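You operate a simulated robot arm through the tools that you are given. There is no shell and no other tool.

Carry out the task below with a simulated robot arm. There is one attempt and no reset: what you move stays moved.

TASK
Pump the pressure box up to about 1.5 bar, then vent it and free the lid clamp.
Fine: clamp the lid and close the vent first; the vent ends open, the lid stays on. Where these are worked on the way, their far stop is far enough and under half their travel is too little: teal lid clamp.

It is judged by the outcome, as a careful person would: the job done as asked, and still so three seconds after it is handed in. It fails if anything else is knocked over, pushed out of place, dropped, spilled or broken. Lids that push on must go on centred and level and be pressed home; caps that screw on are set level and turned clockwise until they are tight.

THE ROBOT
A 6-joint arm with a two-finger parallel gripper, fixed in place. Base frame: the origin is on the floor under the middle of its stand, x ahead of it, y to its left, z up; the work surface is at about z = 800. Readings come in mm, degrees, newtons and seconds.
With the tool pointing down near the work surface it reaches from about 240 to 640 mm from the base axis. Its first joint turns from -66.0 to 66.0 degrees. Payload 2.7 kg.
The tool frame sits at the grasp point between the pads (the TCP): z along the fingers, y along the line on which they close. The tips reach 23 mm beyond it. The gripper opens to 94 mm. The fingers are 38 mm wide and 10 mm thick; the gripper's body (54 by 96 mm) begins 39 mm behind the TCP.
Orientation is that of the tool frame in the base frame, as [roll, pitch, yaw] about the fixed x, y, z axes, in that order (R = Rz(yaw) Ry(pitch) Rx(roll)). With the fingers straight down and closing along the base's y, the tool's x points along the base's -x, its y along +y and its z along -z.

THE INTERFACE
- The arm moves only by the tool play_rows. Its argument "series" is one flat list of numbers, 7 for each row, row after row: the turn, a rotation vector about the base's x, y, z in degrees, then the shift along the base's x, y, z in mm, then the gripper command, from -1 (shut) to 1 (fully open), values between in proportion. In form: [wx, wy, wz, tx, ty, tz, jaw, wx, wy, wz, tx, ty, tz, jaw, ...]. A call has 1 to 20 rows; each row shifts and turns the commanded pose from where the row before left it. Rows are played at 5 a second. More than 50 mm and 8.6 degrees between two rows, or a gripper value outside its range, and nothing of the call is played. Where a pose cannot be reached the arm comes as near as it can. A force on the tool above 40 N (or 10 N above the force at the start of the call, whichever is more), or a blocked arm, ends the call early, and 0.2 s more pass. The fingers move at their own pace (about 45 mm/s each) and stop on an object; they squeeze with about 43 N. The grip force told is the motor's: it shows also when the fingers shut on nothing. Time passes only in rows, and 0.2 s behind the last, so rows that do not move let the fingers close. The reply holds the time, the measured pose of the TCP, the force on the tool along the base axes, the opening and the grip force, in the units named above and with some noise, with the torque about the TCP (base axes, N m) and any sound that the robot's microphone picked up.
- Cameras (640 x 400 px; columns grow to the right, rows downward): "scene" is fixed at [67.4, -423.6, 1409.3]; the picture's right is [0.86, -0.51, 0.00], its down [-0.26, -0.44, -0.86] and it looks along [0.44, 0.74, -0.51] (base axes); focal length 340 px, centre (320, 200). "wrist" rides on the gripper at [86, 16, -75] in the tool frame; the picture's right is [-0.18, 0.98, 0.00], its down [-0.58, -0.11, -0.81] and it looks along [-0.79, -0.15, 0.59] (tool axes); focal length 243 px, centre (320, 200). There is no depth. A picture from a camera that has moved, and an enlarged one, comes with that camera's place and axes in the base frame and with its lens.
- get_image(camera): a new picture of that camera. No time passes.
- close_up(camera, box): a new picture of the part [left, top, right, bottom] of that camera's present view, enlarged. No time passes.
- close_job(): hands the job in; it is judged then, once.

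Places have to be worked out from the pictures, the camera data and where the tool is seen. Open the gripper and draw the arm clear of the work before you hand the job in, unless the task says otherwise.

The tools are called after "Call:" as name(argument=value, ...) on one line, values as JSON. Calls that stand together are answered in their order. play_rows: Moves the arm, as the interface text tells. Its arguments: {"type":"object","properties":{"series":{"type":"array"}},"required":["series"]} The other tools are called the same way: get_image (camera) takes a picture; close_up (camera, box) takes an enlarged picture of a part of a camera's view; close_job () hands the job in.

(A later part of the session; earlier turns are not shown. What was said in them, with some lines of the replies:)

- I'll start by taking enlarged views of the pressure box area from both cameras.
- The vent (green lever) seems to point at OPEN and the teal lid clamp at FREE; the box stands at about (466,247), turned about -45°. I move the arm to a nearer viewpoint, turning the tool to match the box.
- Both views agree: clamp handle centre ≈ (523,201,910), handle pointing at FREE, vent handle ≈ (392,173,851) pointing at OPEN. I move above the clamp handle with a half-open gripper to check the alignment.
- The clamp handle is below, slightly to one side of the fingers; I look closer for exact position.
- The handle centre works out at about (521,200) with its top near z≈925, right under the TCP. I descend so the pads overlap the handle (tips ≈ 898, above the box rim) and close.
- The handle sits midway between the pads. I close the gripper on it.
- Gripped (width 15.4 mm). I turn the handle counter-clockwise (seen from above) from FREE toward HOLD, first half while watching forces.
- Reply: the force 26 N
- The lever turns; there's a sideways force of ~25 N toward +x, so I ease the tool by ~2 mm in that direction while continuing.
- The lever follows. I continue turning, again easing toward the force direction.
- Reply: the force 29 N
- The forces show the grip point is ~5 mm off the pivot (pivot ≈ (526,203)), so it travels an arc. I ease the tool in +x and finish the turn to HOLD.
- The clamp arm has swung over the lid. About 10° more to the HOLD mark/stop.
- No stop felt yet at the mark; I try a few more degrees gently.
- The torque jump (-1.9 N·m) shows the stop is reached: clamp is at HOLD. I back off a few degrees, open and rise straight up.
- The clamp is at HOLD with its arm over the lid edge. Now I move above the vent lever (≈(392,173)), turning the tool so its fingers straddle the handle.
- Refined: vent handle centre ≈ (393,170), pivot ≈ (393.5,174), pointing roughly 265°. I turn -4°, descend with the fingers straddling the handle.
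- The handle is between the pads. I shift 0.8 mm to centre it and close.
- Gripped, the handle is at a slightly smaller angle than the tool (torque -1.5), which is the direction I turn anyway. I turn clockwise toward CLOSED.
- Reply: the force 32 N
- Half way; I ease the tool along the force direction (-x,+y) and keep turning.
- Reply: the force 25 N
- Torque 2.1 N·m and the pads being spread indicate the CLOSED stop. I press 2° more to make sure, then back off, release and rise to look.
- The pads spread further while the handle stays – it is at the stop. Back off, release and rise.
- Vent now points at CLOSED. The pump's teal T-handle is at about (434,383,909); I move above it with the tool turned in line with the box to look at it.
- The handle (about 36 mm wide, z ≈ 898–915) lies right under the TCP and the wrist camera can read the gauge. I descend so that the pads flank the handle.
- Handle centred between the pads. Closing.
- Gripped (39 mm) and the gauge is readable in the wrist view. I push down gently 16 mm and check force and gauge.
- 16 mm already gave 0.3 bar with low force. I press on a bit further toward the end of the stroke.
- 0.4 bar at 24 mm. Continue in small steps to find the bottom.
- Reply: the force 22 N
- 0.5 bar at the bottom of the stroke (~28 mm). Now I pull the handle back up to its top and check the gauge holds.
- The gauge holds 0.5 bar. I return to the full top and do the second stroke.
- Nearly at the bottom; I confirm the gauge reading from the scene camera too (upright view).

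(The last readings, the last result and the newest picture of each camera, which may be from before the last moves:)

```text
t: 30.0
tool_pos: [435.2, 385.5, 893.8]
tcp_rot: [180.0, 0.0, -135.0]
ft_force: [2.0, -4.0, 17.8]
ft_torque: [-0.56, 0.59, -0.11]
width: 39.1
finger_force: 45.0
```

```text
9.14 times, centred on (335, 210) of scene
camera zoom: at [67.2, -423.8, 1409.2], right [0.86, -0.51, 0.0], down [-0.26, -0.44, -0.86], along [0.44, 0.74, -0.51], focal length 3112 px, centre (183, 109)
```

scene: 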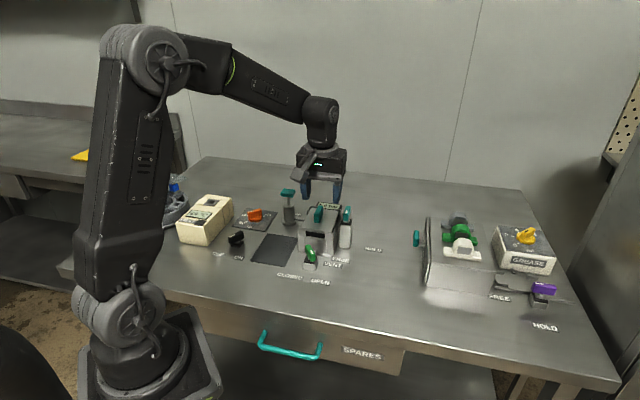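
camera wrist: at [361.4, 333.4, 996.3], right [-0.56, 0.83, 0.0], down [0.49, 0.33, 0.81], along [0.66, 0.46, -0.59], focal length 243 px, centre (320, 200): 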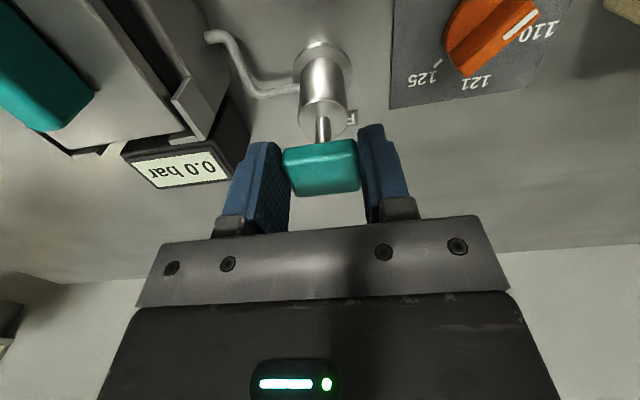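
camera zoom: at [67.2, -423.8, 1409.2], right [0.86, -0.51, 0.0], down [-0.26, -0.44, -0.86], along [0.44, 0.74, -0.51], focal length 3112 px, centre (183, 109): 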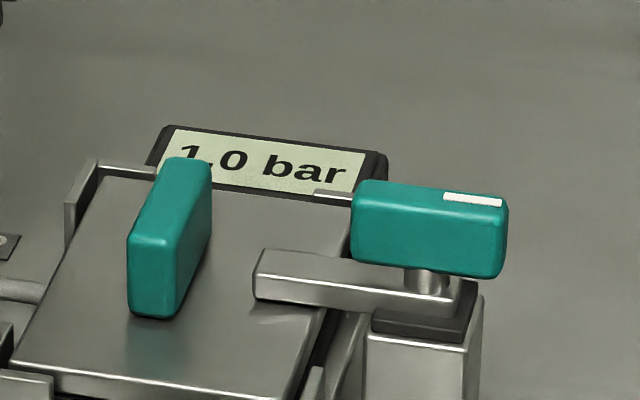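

1.0 bar after two strokes. Third stroke: up to the top, then down in steps, watching the gauge near 1.4–1.5.

Call:
play_rows(series=[0, 0, 0, 0, 0, 7, -1, 0, 0, 0, 0, 0, 7, -1, 0, 0, 0, 0, 0, 7, -1, 0, 0, 0, 0, 0, 7, -1, 0, 0, 0, 0, 0, 1, -1, 0, 0, 0, 0, 0, -6, -1, 0, 0, 0, 0, 0, -6, -1, 0, 0, 0, 0, 0, -6, -1, 0, 0, 0, 0, 0, -5, -1])

Call:
close_up(camera="scene", box=[300, 190, 370, 230])

```text
t: 32.0
tool_pos: [434.8, 384.7, 898.1]
tcp_rot: [-180.0, 0.0, -135.1]
ft_force: [5.5, -5.9, 7.4]
ft_torque: [-0.26, -0.15, -0.07]
width: 39.3
finger_force: 44.9
```

```text
9.14 times, centred on (335, 210) of scene
camera zoom: at [67.5, -423.8, 1409.2], right [0.86, -0.51, 0.0], down [-0.26, -0.44, -0.86], along [0.44, 0.74, -0.51], focal length 3112 px, centre (183, 109)
```

zoom: 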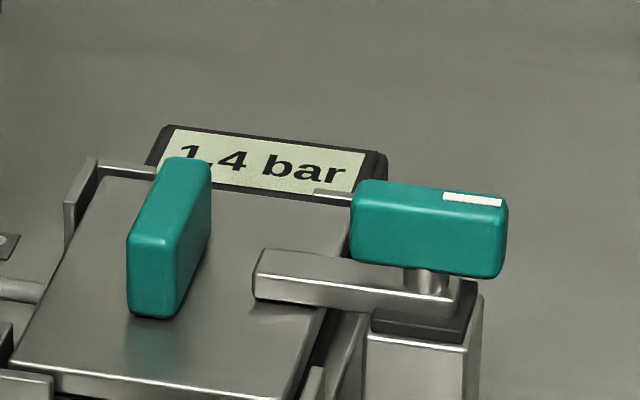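

1.4 bar; a few more millimetres down to finish the stroke.

Call:
play_rows(series=[0, 0, 0, 0, 0, -3, -1, 0, 0, 0, 0, 0, -2, -1])

Call:
close_up(camera="scene", box=[300, 190, 370, 230])

```text
t: 32.6
tool_pos: [435.1, 385.4, 894.5]
tcp_rot: [-179.9, 0.0, -135.0]
ft_force: [7.4, -6.1, 13.1]
ft_torque: [-0.7, 0.57, -0.07]
width: 39.4
finger_force: 45.4
```

```text
9.14 times, centred on (335, 210) of scene
camera zoom: at [67.4, -423.9, 1409.2], right [0.86, -0.51, 0.0], down [-0.26, -0.44, -0.86], along [0.44, 0.74, -0.51], focal length 3112 px, centre (183, 109)
```

zoom: 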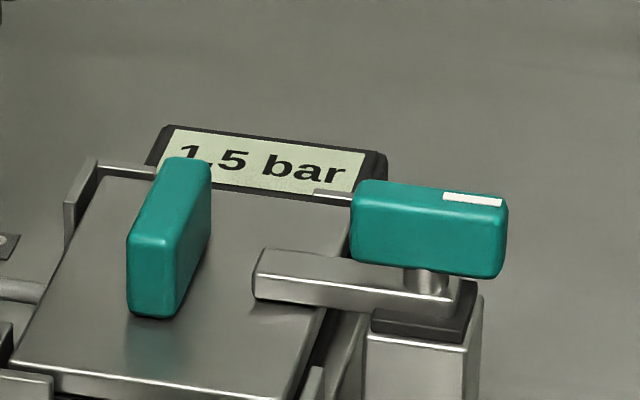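

The gauge reads 1.5 bar. I lift the handle back to its rest height, check the gauge, then release it.

Call:
play_rows(series=[0, 0, 0, 0, 0, 7, -1, 0, 0, 0, 0, 0, 7, -1, 0, 0, 0, 0, 0, 7, -1, 0, 0, 0, 0, 0, 6, -1, 0, 0, 0, 0, 0, 0, -1])

Call:
close_up(camera="scene", box=[300, 190, 370, 230])

```text
t: 33.8
tool_pos: [435.5, 386.0, 919.9]
tcp_rot: [-180.0, 0.0, -135.0]
ft_force: [13.8, -2.2, 1.4]
ft_torque: [0.09, -0.32, -0.02]
width: 39.1
finger_force: 44.6
```

```text
9.14 times, centred on (335, 210) of scene
camera zoom: at [67.7, -423.6, 1409.3], right [0.86, -0.51, 0.0], down [-0.26, -0.44, -0.86], along [0.44, 0.74, -0.51], focal length 3112 px, centre (183, 109)
```

zoom: 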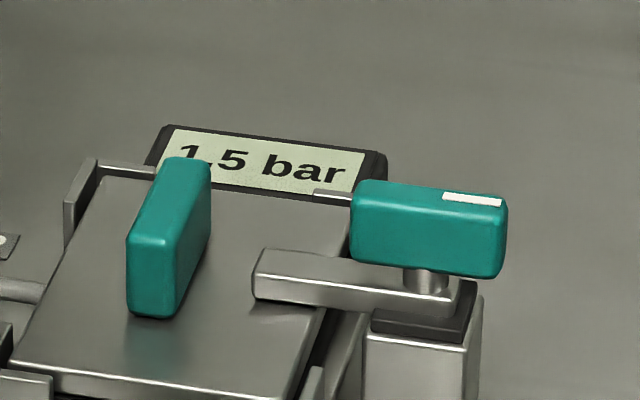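

Still 1.5 bar with the handle up. I open the gripper and rise straight up.

Call:
play_rows(series=[0, 0, 0, 0, 0, 0, 0, 0, 0, 0, 0, 0, 0, 0.4, 0, 0, 0, 0, 0, 0, 0.4, 0, 0, 0, 0, 0, 30, 0.4, 0, 0, 0, 0, 0, 40, 0.4, 0, 0, 0, 0, 0, 20, 0.4])

Call:
close_up(camera="scene", box=[240, 130, 380, 270])

```text
t: 35.2
tool_pos: [433.4, 384.6, 1010.4]
tcp_rot: [179.9, 0.1, -135.0]
ft_force: [0.0, 0.1, -0.1]
ft_torque: [0.0, -0.01, 0.01]
width: 65.8
finger_force: 0.0
```

```text
2.86 times, centred on (310, 200) of scene
camera zoom: at [67.4, -423.6, 1409.3], right [0.86, -0.51, 0.0], down [-0.26, -0.44, -0.86], along [0.44, 0.74, -0.51], focal length 972 px, centre (349, 200)
```

zoom: 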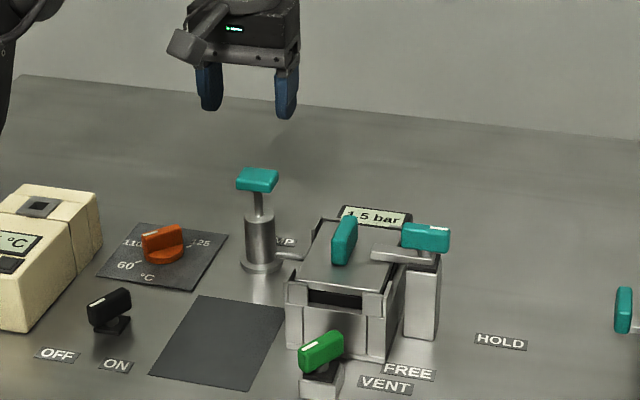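

Gauge 1.5 bar, pump handle up. Now back to above the vent lever with the tool turned to match its CLOSED orientation.

Call:
play_rows(series=[0, 0, -6.2, -6.8, -34.8, 0, 0.2, 0, 0, -6.2, -6.8, -34.8, 0, 0, 0, 0, -6.2, -6.8, -34.8, -5, -0.1, 0, 0, -6.2, -6.8, -34.8, -15, -0.1, 0, 0, -6.2, -6.8, -34.8, -20, -0.1, 0, 0, -5, -6.6, -34.6, -20, -0.1, 0, 0, 0, 0, 0, 0, -0.1])

Call:
get_image(camera="wrist")

Call:
close_up(camera="wrist", box=[250, 0, 390, 150])

```text
t: 36.8
tool_pos: [393.9, 176.8, 950.1]
tcp_rot: [-179.9, 0.0, -171.1]
ft_force: [-0.2, -0.3, 0.4]
ft_torque: [0.02, 0.01, 0.01]
width: 42.4
finger_force: 0.1
```

```text
taken
camera wrist: at [304.6, 177.3, 1023.8], right [0.03, 1.0, 0.0], down [0.59, -0.02, 0.81], along [0.81, -0.02, -0.59], focal length 243 px, centre (320, 200)
```

wrist: 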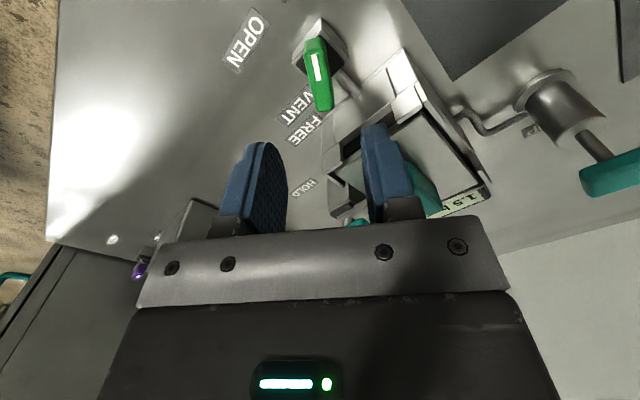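

```text
2.67 times, centred on (320, 75) of wrist
camera zoom: at [304.6, 177.3, 1023.8], right [0.03, 1.0, 0.0], down [0.59, -0.02, 0.81], along [0.81, -0.02, -0.59], focal length 647 px, centre (320, 533)
```

zoom: 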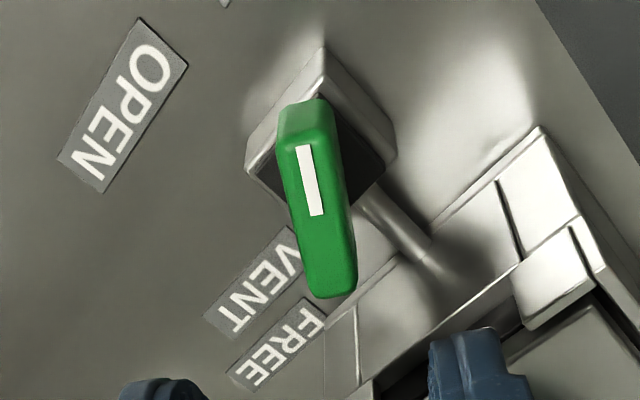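

The handle is well aligned with the tool (~189°). I descend to it and close.

Call:
play_rows(series=[0, 0, 0, 0, 0, -30, -0.1, 0, 0, 0, 0, 0, -30, -0.1, 0, 0, 0, 0, 0, -29, -0.1, 0, 0, 0, 0, 0, 0, -0.1])

Call:
get_image(camera="wrist")

```text
t: 37.8
tool_pos: [393.3, 177.4, 860.0]
tcp_rot: [-180.0, 0.0, -171.0]
ft_force: [0.1, -0.8, -0.3]
ft_torque: [0.0, 0.0, 0.01]
width: 42.2
finger_force: 0.0
```

```text
taken
camera wrist: at [304.4, 177.7, 934.0], right [0.03, 1.0, 0.0], down [0.59, -0.02, 0.81], along [0.81, -0.02, -0.59], focal length 243 px, centre (320, 200)
```

wrist: 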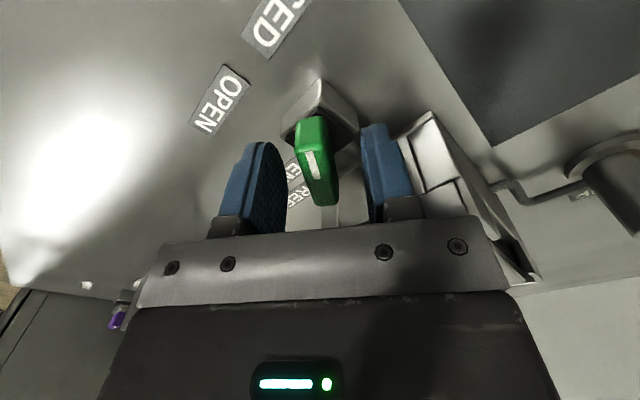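

The handle is between the pads. Closing on it.

Call:
play_rows(series=[0, 0, 0, 0, -0.5, 0, -0.5, 0, 0, 0, 0, 0, 0, -1, 0, 0, 0, 0, 0, 0, -1, 0, 0, 0, 0, 0, 0, -1])

```text
t: 38.8
tool_pos: [394.4, 175.9, 860.4]
tcp_rot: [-179.9, 0.1, -170.9]
ft_force: [-1.0, -2.3, -1.5]
ft_torque: [-0.03, -0.35, 0.94]
width: 15.3
finger_force: 44.6
```

Well aligned. Now I turn counter-clockwise toward OPEN.

Call:
play_rows(series=[0, 0, 6, 0, 0, 0, -1, 0, 0, 6, 0, 0, 0, -1, 0, 0, 6, 0, 0, 0, -1, 0, 0, 6, 0, 0, 0, -1])

Call:
close_up(camera="scene", box=[300, 190, 370, 230])

```text
t: 39.8
tool_pos: [393.7, 175.2, 860.8]
tcp_rot: [180.0, -0.1, -147.0]
ft_force: [3.2, -16.7, -11.2]
ft_torque: [0.73, -1.28, -0.04]
width: 15.0
finger_force: 44.7
```

```text
9.14 times, centred on (335, 210) of scene
camera zoom: at [67.6, -423.9, 1409.2], right [0.86, -0.51, 0.0], down [-0.26, -0.44, -0.86], along [0.44, 0.74, -0.51], focal length 3112 px, centre (183, 109)
```

zoom: 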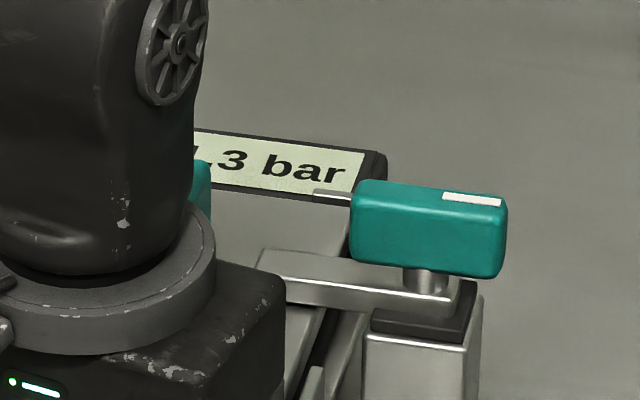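

The pressure is dropping (…3 bar). I continue to the OPEN stop, easing toward -y.

Call:
play_rows(series=[0, 0, 6, 0.2, -1.2, 0, -1, 0, 0, 6, 0.2, -0.3, 0, -1, 0, 0, 6, 0.2, -0.3, 0, -1, 0, 0, 6, 0.2, -0.3, 0, -1])

```text
t: 40.8
tool_pos: [394.6, 174.9, 859.4]
tcp_rot: [179.9, -0.1, -122.8]
ft_force: [8.8, -0.2, -27.3]
ft_torque: [-0.95, 0.23, 0.01]
width: 14.9
finger_force: 44.5
```

A downward pull of 27 N builds up; I lower the tool ~1 mm to relieve it and continue turning.

Call:
play_rows(series=[0, 0, 0, 0.4, 0, -1, -1, 0, 0, 6, 0.2, -0.3, 0, -1, 0, 0, 6, 0.2, -0.3, 0, -1])

```text
t: 41.6
tool_pos: [394.1, 173.5, 861.0]
tcp_rot: [-180.0, 0.0, -110.9]
ft_force: [-5.6, 4.8, -3.2]
ft_torque: [-1.43, 0.63, 0.03]
width: 14.9
finger_force: 44.8
```

Call:
play_rows(series=[0, 0, 6, 0, 0, 0, -1, 0, 0, 4, 0, 0, 0, -1])

```text
t: 42.2
tool_pos: [396.9, 173.3, 859.8]
tcp_rot: [-179.9, 0.0, -100.8]
ft_force: [-5.0, 7.0, 1.4]
ft_torque: [-1.16, 0.64, 0.02]
width: 14.9
finger_force: 45.1
```

At ~259°, about the original position; I go on gently to feel the OPEN stop.

Call:
play_rows(series=[0, 0, 3, 0, 0, 0, -1, 0, 0, 2, 0, 0, 0, -1])

Call:
close_up(camera="scene", box=[300, 190, 370, 230])

```text
t: 42.8
tool_pos: [394.6, 172.5, 860.2]
tcp_rot: [-179.9, 0.1, -96.3]
ft_force: [-7.0, 8.7, 0.1]
ft_torque: [1.04, -0.06, -2.05]
width: 16.2
finger_force: 44.8
```

```text
9.14 times, centred on (335, 210) of scene
camera zoom: at [67.2, -423.4, 1409.4], right [0.86, -0.51, 0.0], down [-0.26, -0.44, -0.86], along [0.44, 0.74, -0.51], focal length 3112 px, centre (183, 109)
```

zoom: 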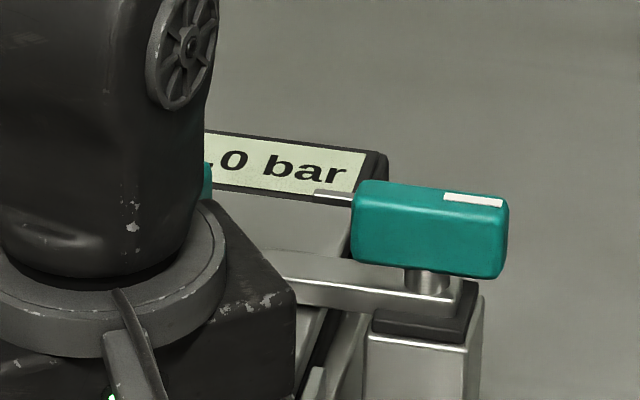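

The OPEN stop is reached (torque -2 N·m) and the gauge reads ".0 bar". I back off 4°, release, rise, and check the gauge and vent.

Call:
play_rows(series=[0, 0, -4, 0, 0, 0, -1, 0, 0, 0, 0, 0, 0, -0.4, 0, 0, 0, 0, 0, 0, -0.1, 0, 0, 0, 0, 0, 0, -0.1, 0, 0, 0, 0, 0, 40, -0.1, 0, 0, 0, 0, 0, 45, -0.1, 0, 0, 0, -20, -30, 30, -0.1])

Call:
get_image(camera="wrist")

Call:
close_up(camera="scene", box=[240, 160, 380, 300])

```text
t: 44.4
tool_pos: [377.2, 143.5, 975.6]
tcp_rot: [-180.0, -0.1, -100.0]
ft_force: [-0.5, 0.3, 0.6]
ft_torque: [0.02, 0.03, 0.04]
width: 42.4
finger_force: 0.0
```

```text
taken
camera wrist: at [344.4, 59.3, 1049.8], right [-0.94, 0.35, 0.0], down [0.21, 0.55, 0.81], along [0.28, 0.75, -0.59], focal length 243 px, centre (320, 200)
```

wrist: 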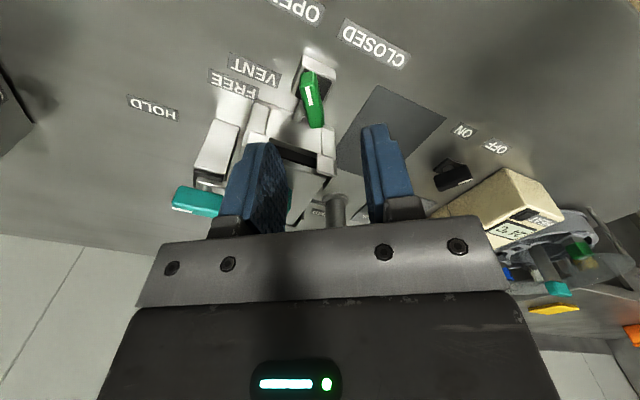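

```text
2.86 times, centred on (310, 230) of scene
camera zoom: at [67.4, -423.5, 1409.3], right [0.86, -0.51, 0.0], down [-0.26, -0.44, -0.86], along [0.44, 0.74, -0.51], focal length 972 px, centre (349, 114)
```

zoom: 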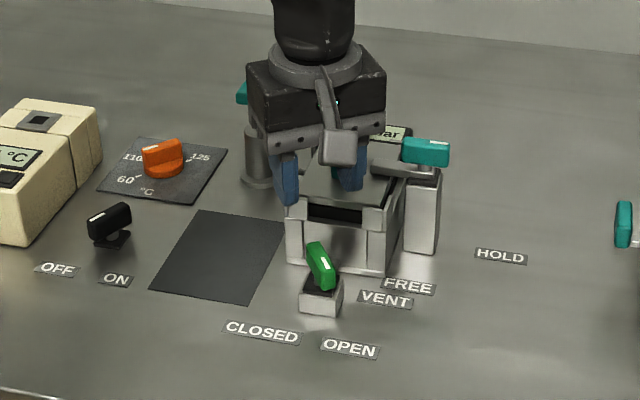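

Vent lever points at OPEN again. I move back over the clamp handle (≈(529,200)) with the tool turned to its HOLD orientation, and will check the gauge reads 0.0 there.

Call:
play_rows(series=[0, 0, 6.9, 18.9, 7.1, 6, -0.1, 0, 0, 6.9, 18.9, 7.1, 6, -0.1, 0, 0, 6.9, 18.9, 7.1, 6, -0.1, 0, 0, 6.9, 18.9, 7.1, 6, -0.1, 0, 0, 6.9, 18.9, 7.1, 0, -0.1, 0, 0, 6.9, 18.9, 7.1, 0, -0.1, 0, 0, 6.9, 18.9, 7.1, 0, -0.1, 0, 0, 6.7, 18.9, 7.1, 0, -0.1, 0, 0, 0, 0, 0, 0, -0.1])

Call:
get_image(camera="wrist")

Call:
close_up(camera="scene", box=[300, 190, 370, 230])

Call:
close_up(camera="wrist", box=[250, 0, 390, 150])

```text
t: 46.4
tool_pos: [528.5, 201.3, 998.8]
tcp_rot: [180.0, 0.0, -44.9]
ft_force: [-0.3, -0.1, 0.5]
ft_torque: [0.02, -0.02, 0.0]
width: 42.2
finger_force: 0.1
```

```text
taken
camera wrist: at [576.3, 125.9, 1073.2], right [-0.82, -0.57, 0.0], down [-0.33, 0.49, 0.81], along [-0.46, 0.66, -0.59], focal length 243 px, centre (320, 200)
```

wrist: 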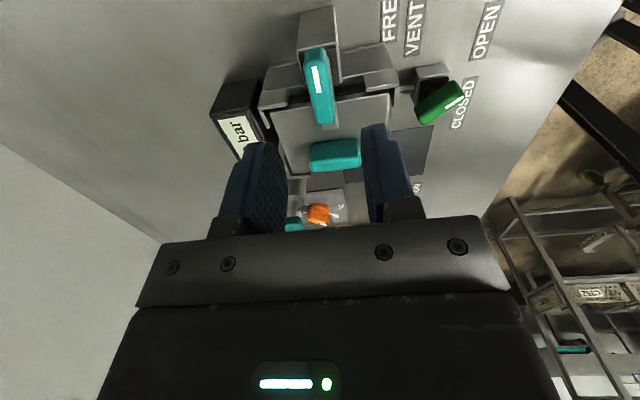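

```text
9.14 times, centred on (335, 210) of scene
camera zoom: at [67.4, -423.6, 1409.3], right [0.86, -0.51, 0.0], down [-0.26, -0.44, -0.86], along [0.44, 0.74, -0.51], focal length 3112 px, centre (183, 109)
```

zoom: 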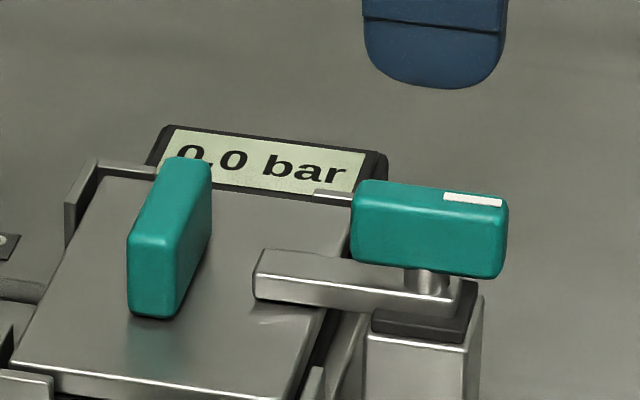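

```text
2.67 times, centred on (320, 75) of wrist
camera zoom: at [576.3, 125.9, 1073.2], right [-0.82, -0.57, 0.0], down [-0.33, 0.49, 0.81], along [-0.46, 0.66, -0.59], focal length 647 px, centre (320, 533)
```

zoom: 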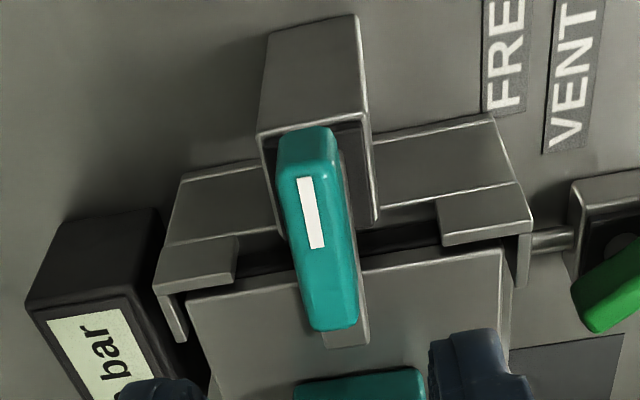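

Gauge 0.0 bar, vent open. I descend onto the clamp handle and grip it.

Call:
play_rows(series=[0, 0, 0, 0, -0.5, -26, -0.1, 0, 0, 0, 0, 0, -26, -0.1, 0, 0, 0, 0, 0, -26, -0.1, 0, 0, 0, 0, 0, 0, -0.5, 0, 0, 0, 0, 0, 0, -1, 0, 0, 0, 0, 0, 0, -1, 0, 0, 0, 0, 0, 0, -1])

Call:
get_image(camera="wrist")

```text
t: 48.0
tool_pos: [528.4, 200.0, 921.1]
tcp_rot: [-179.8, -0.1, -45.1]
ft_force: [15.9, 12.0, -9.1]
ft_torque: [-0.42, -0.29, -0.07]
width: 14.9
finger_force: 45.4
```

```text
taken
camera wrist: at [576.3, 125.8, 995.0], right [-0.83, -0.56, 0.0], down [-0.34, 0.49, 0.81], along [-0.45, 0.67, -0.59], focal length 243 px, centre (320, 200)
```

wrist: 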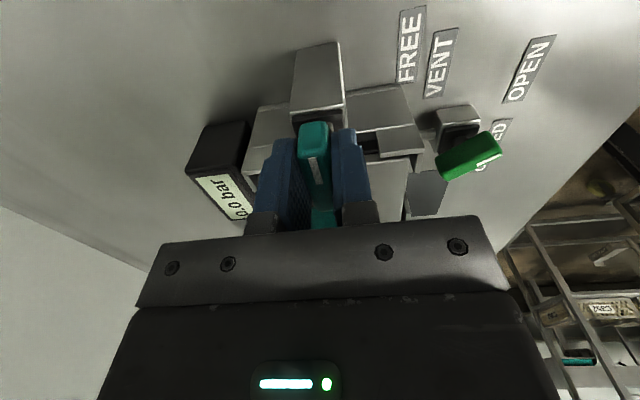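

Gripped flush. I turn clockwise back toward FREE, following the small arc of the grip point.

Call:
play_rows(series=[0, 0, -6, 0.5, 0.3, 0, -1, 0, 0, -6, -0.3, -0.3, 0, -1, 0, 0, -6, -0.4, -0.2, 0, -1])

```text
t: 48.8
tool_pos: [527.3, 199.8, 920.5]
tcp_rot: [-179.9, -0.1, -63.0]
ft_force: [14.4, 11.5, -8.7]
ft_torque: [-1.3, -0.55, 0.01]
width: 15.0
finger_force: 45.3
```

Call:
play_rows(series=[0, 0, -6, 0.3, 0.4, 0, -1, 0, 0, -6, -0.4, -0.1, 0, -1, 0, 0, -6, -0.4, 0, 0, -1, 0, 0, -6, -0.4, 0, 0, -1])

```text
t: 49.8
tool_pos: [525.7, 199.4, 921.8]
tcp_rot: [-179.9, 0.0, -87.1]
ft_force: [9.9, 2.3, -4.4]
ft_torque: [-0.17, 0.09, -0.01]
width: 15.0
finger_force: 45.2
```

Turning smoothly with small forces; half way. Continue.

Call:
play_rows(series=[0, 0, -6, -0.4, 0, 0, -1, 0, 0, -6, -0.4, 0.1, 0, -1, 0, 0, -6, -0.4, 0.1, 0, -1, 0, 0, -6, -0.3, 0.2, 0, -1])

```text
t: 50.8
tool_pos: [524.0, 200.0, 921.6]
tcp_rot: [180.0, 0.0, -111.2]
ft_force: [4.3, -4.4, -5.7]
ft_torque: [0.92, -0.62, -0.01]
width: 14.9
finger_force: 44.8
```

Call:
play_rows(series=[0, 0, -6, -0.3, 0.2, 0, -1, 0, 0, -6, -0.3, 0.2, 0, -1, 0, 0, -6, -0.3, 0.3, 0, -1, 0, 0, -5, -0.3, 0.3, 0, -1])

```text
t: 51.8
tool_pos: [523.0, 201.0, 920.9]
tcp_rot: [-179.9, 0.0, -134.3]
ft_force: [12.8, -7.8, -7.3]
ft_torque: [0.01, 0.0, -0.09]
width: 14.8
finger_force: 45.0
```

At ~226°, the FREE mark. A couple more degrees to feel the stop.

Call:
play_rows(series=[0, 0, -2, 0.3, 0, 0, -1, 0, 0, -2, 0, 0, 0, -1])

```text
t: 52.4
tool_pos: [523.7, 201.0, 921.2]
tcp_rot: [-180.0, -0.2, -137.7]
ft_force: [6.6, -11.6, -5.6]
ft_torque: [0.16, -0.26, 2.01]
width: 15.9
finger_force: 45.4
```

The FREE stop is reached (+2 N·m). I back off 3°, release and rise straight up.

Call:
play_rows(series=[0, 0, 3, 0, 0, 0, -1, 0, 0, 0, 0, 0, 0, -0.4, 0, 0, 0, 0, 0, 0, -0.1, 0, 0, 0, 0, 0, 0, -0.1, 0, 0, 0, 0, 0, 40, -0.1, 0, 0, 0, 0, 0, 45, -0.1, 0, 0, 0, 0, 0, 40, -0.1])

Call:
get_image(camera="wrist")

Call:
close_up(camera="scene", box=[240, 160, 380, 300])

```text
t: 54.0
tool_pos: [522.2, 200.1, 1047.3]
tcp_rot: [-180.0, 0.0, -135.0]
ft_force: [-0.3, -0.2, 0.2]
ft_torque: [0.0, 0.0, 0.0]
width: 42.2
finger_force: 0.1
```

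```text
taken
camera wrist: at [448.9, 149.2, 1121.0], right [-0.56, 0.83, 0.0], down [0.49, 0.33, 0.81], along [0.67, 0.46, -0.59], focal length 243 px, centre (320, 200)
```

wrist: 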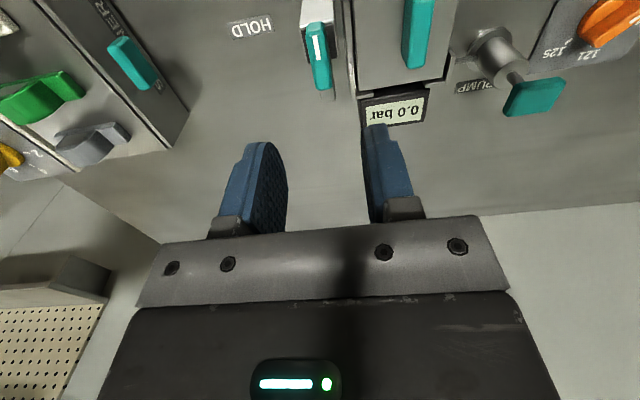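

```text
2.86 times, centred on (310, 230) of scene
camera zoom: at [67.4, -423.6, 1409.3], right [0.86, -0.51, 0.0], down [-0.26, -0.44, -0.86], along [0.44, 0.74, -0.51], focal length 972 px, centre (349, 114)
```

zoom: 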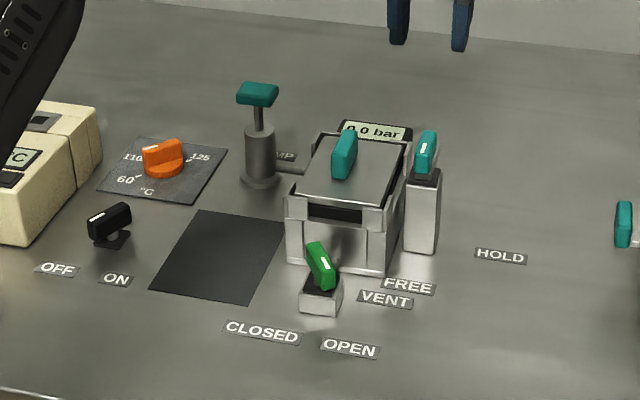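

Clamp at FREE, vent at OPEN, gauge 0.0 bar, lid in place. I draw the arm back clear of the work with the gripper open and take a last look.

Call:
play_rows(series=[0, 0, -6, -30, 5, 20, 0.5, 0, 0, -6, -35, 8, 20, 1, 0, 0, -6, -35, 8, 20, 1, 0, 0, -6, -35, 8, 20, 1, 0, 0, -6, -35, 10, 15, 1, 0, 0, -6, -35, 10, 10, 1, 0, 0, -6, -35, 10, 10, 1, 0, 0, 0, -30, 10, 0, 1, 0, 0, 0, 0, 0, 0, 1])

Call:
get_image(camera="scene")

Call:
close_up(camera="scene", box=[240, 160, 380, 300])

```text
t: 56.0
tool_pos: [252.5, 270.7, 1162.4]
tcp_rot: [-180.0, 0.0, -177.0]
ft_force: [0.3, -0.2, 0.3]
ft_torque: [-0.02, 0.01, -0.02]
width: 94.2
finger_force: 0.1
```

```text
taken
```

scene: 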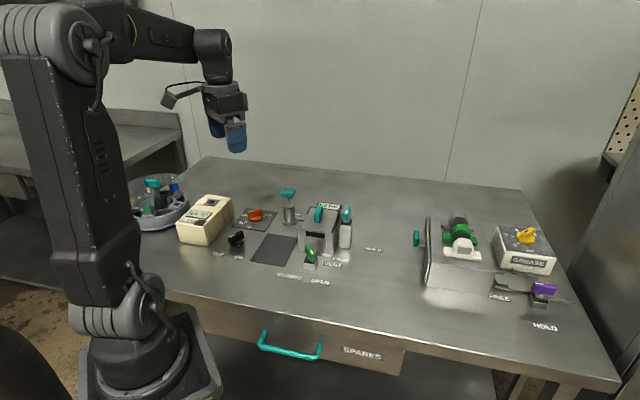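

```text
2.86 times, centred on (310, 230) of scene
camera zoom: at [67.4, -423.6, 1409.3], right [0.86, -0.51, 0.0], down [-0.26, -0.44, -0.86], along [0.44, 0.74, -0.51], focal length 972 px, centre (349, 114)
```

zoom: 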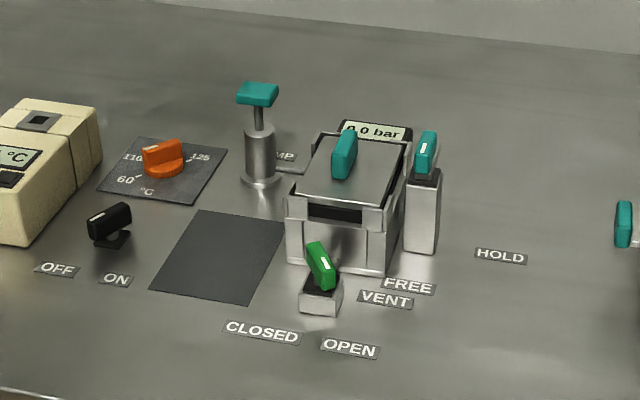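

The last pictures show the gauge at 0.0 bar, vent at OPEN, clamp at FREE and the lid on, with nothing else disturbed. The arm is clear and the gripper open, so I hand the job in.

Call:
close_job()

```text
The job is handed in.
```

I pumped the pressure box up to 1.5 bar on its gauge, then vented it and freed the lid clamp. I've handed the job in but haven't seen how it was judged.

- **Before pumping:** I turned the lid clamp to its HOLD stop, then closed the vent fully.
- **Pumping:** Three full strokes took it to 1.5 bar. It held there while I lifted the pump handle back to where it started.
- **Venting:** I opened the vent to its stop. The gauge read 0.0 bar before I turned the clamp back to its FREE stop.
- **At hand-in:** The vent was open, the clamp free and the lid on. The arm was drawn clear with the gripper open, and the last pictures showed nothing else moved.
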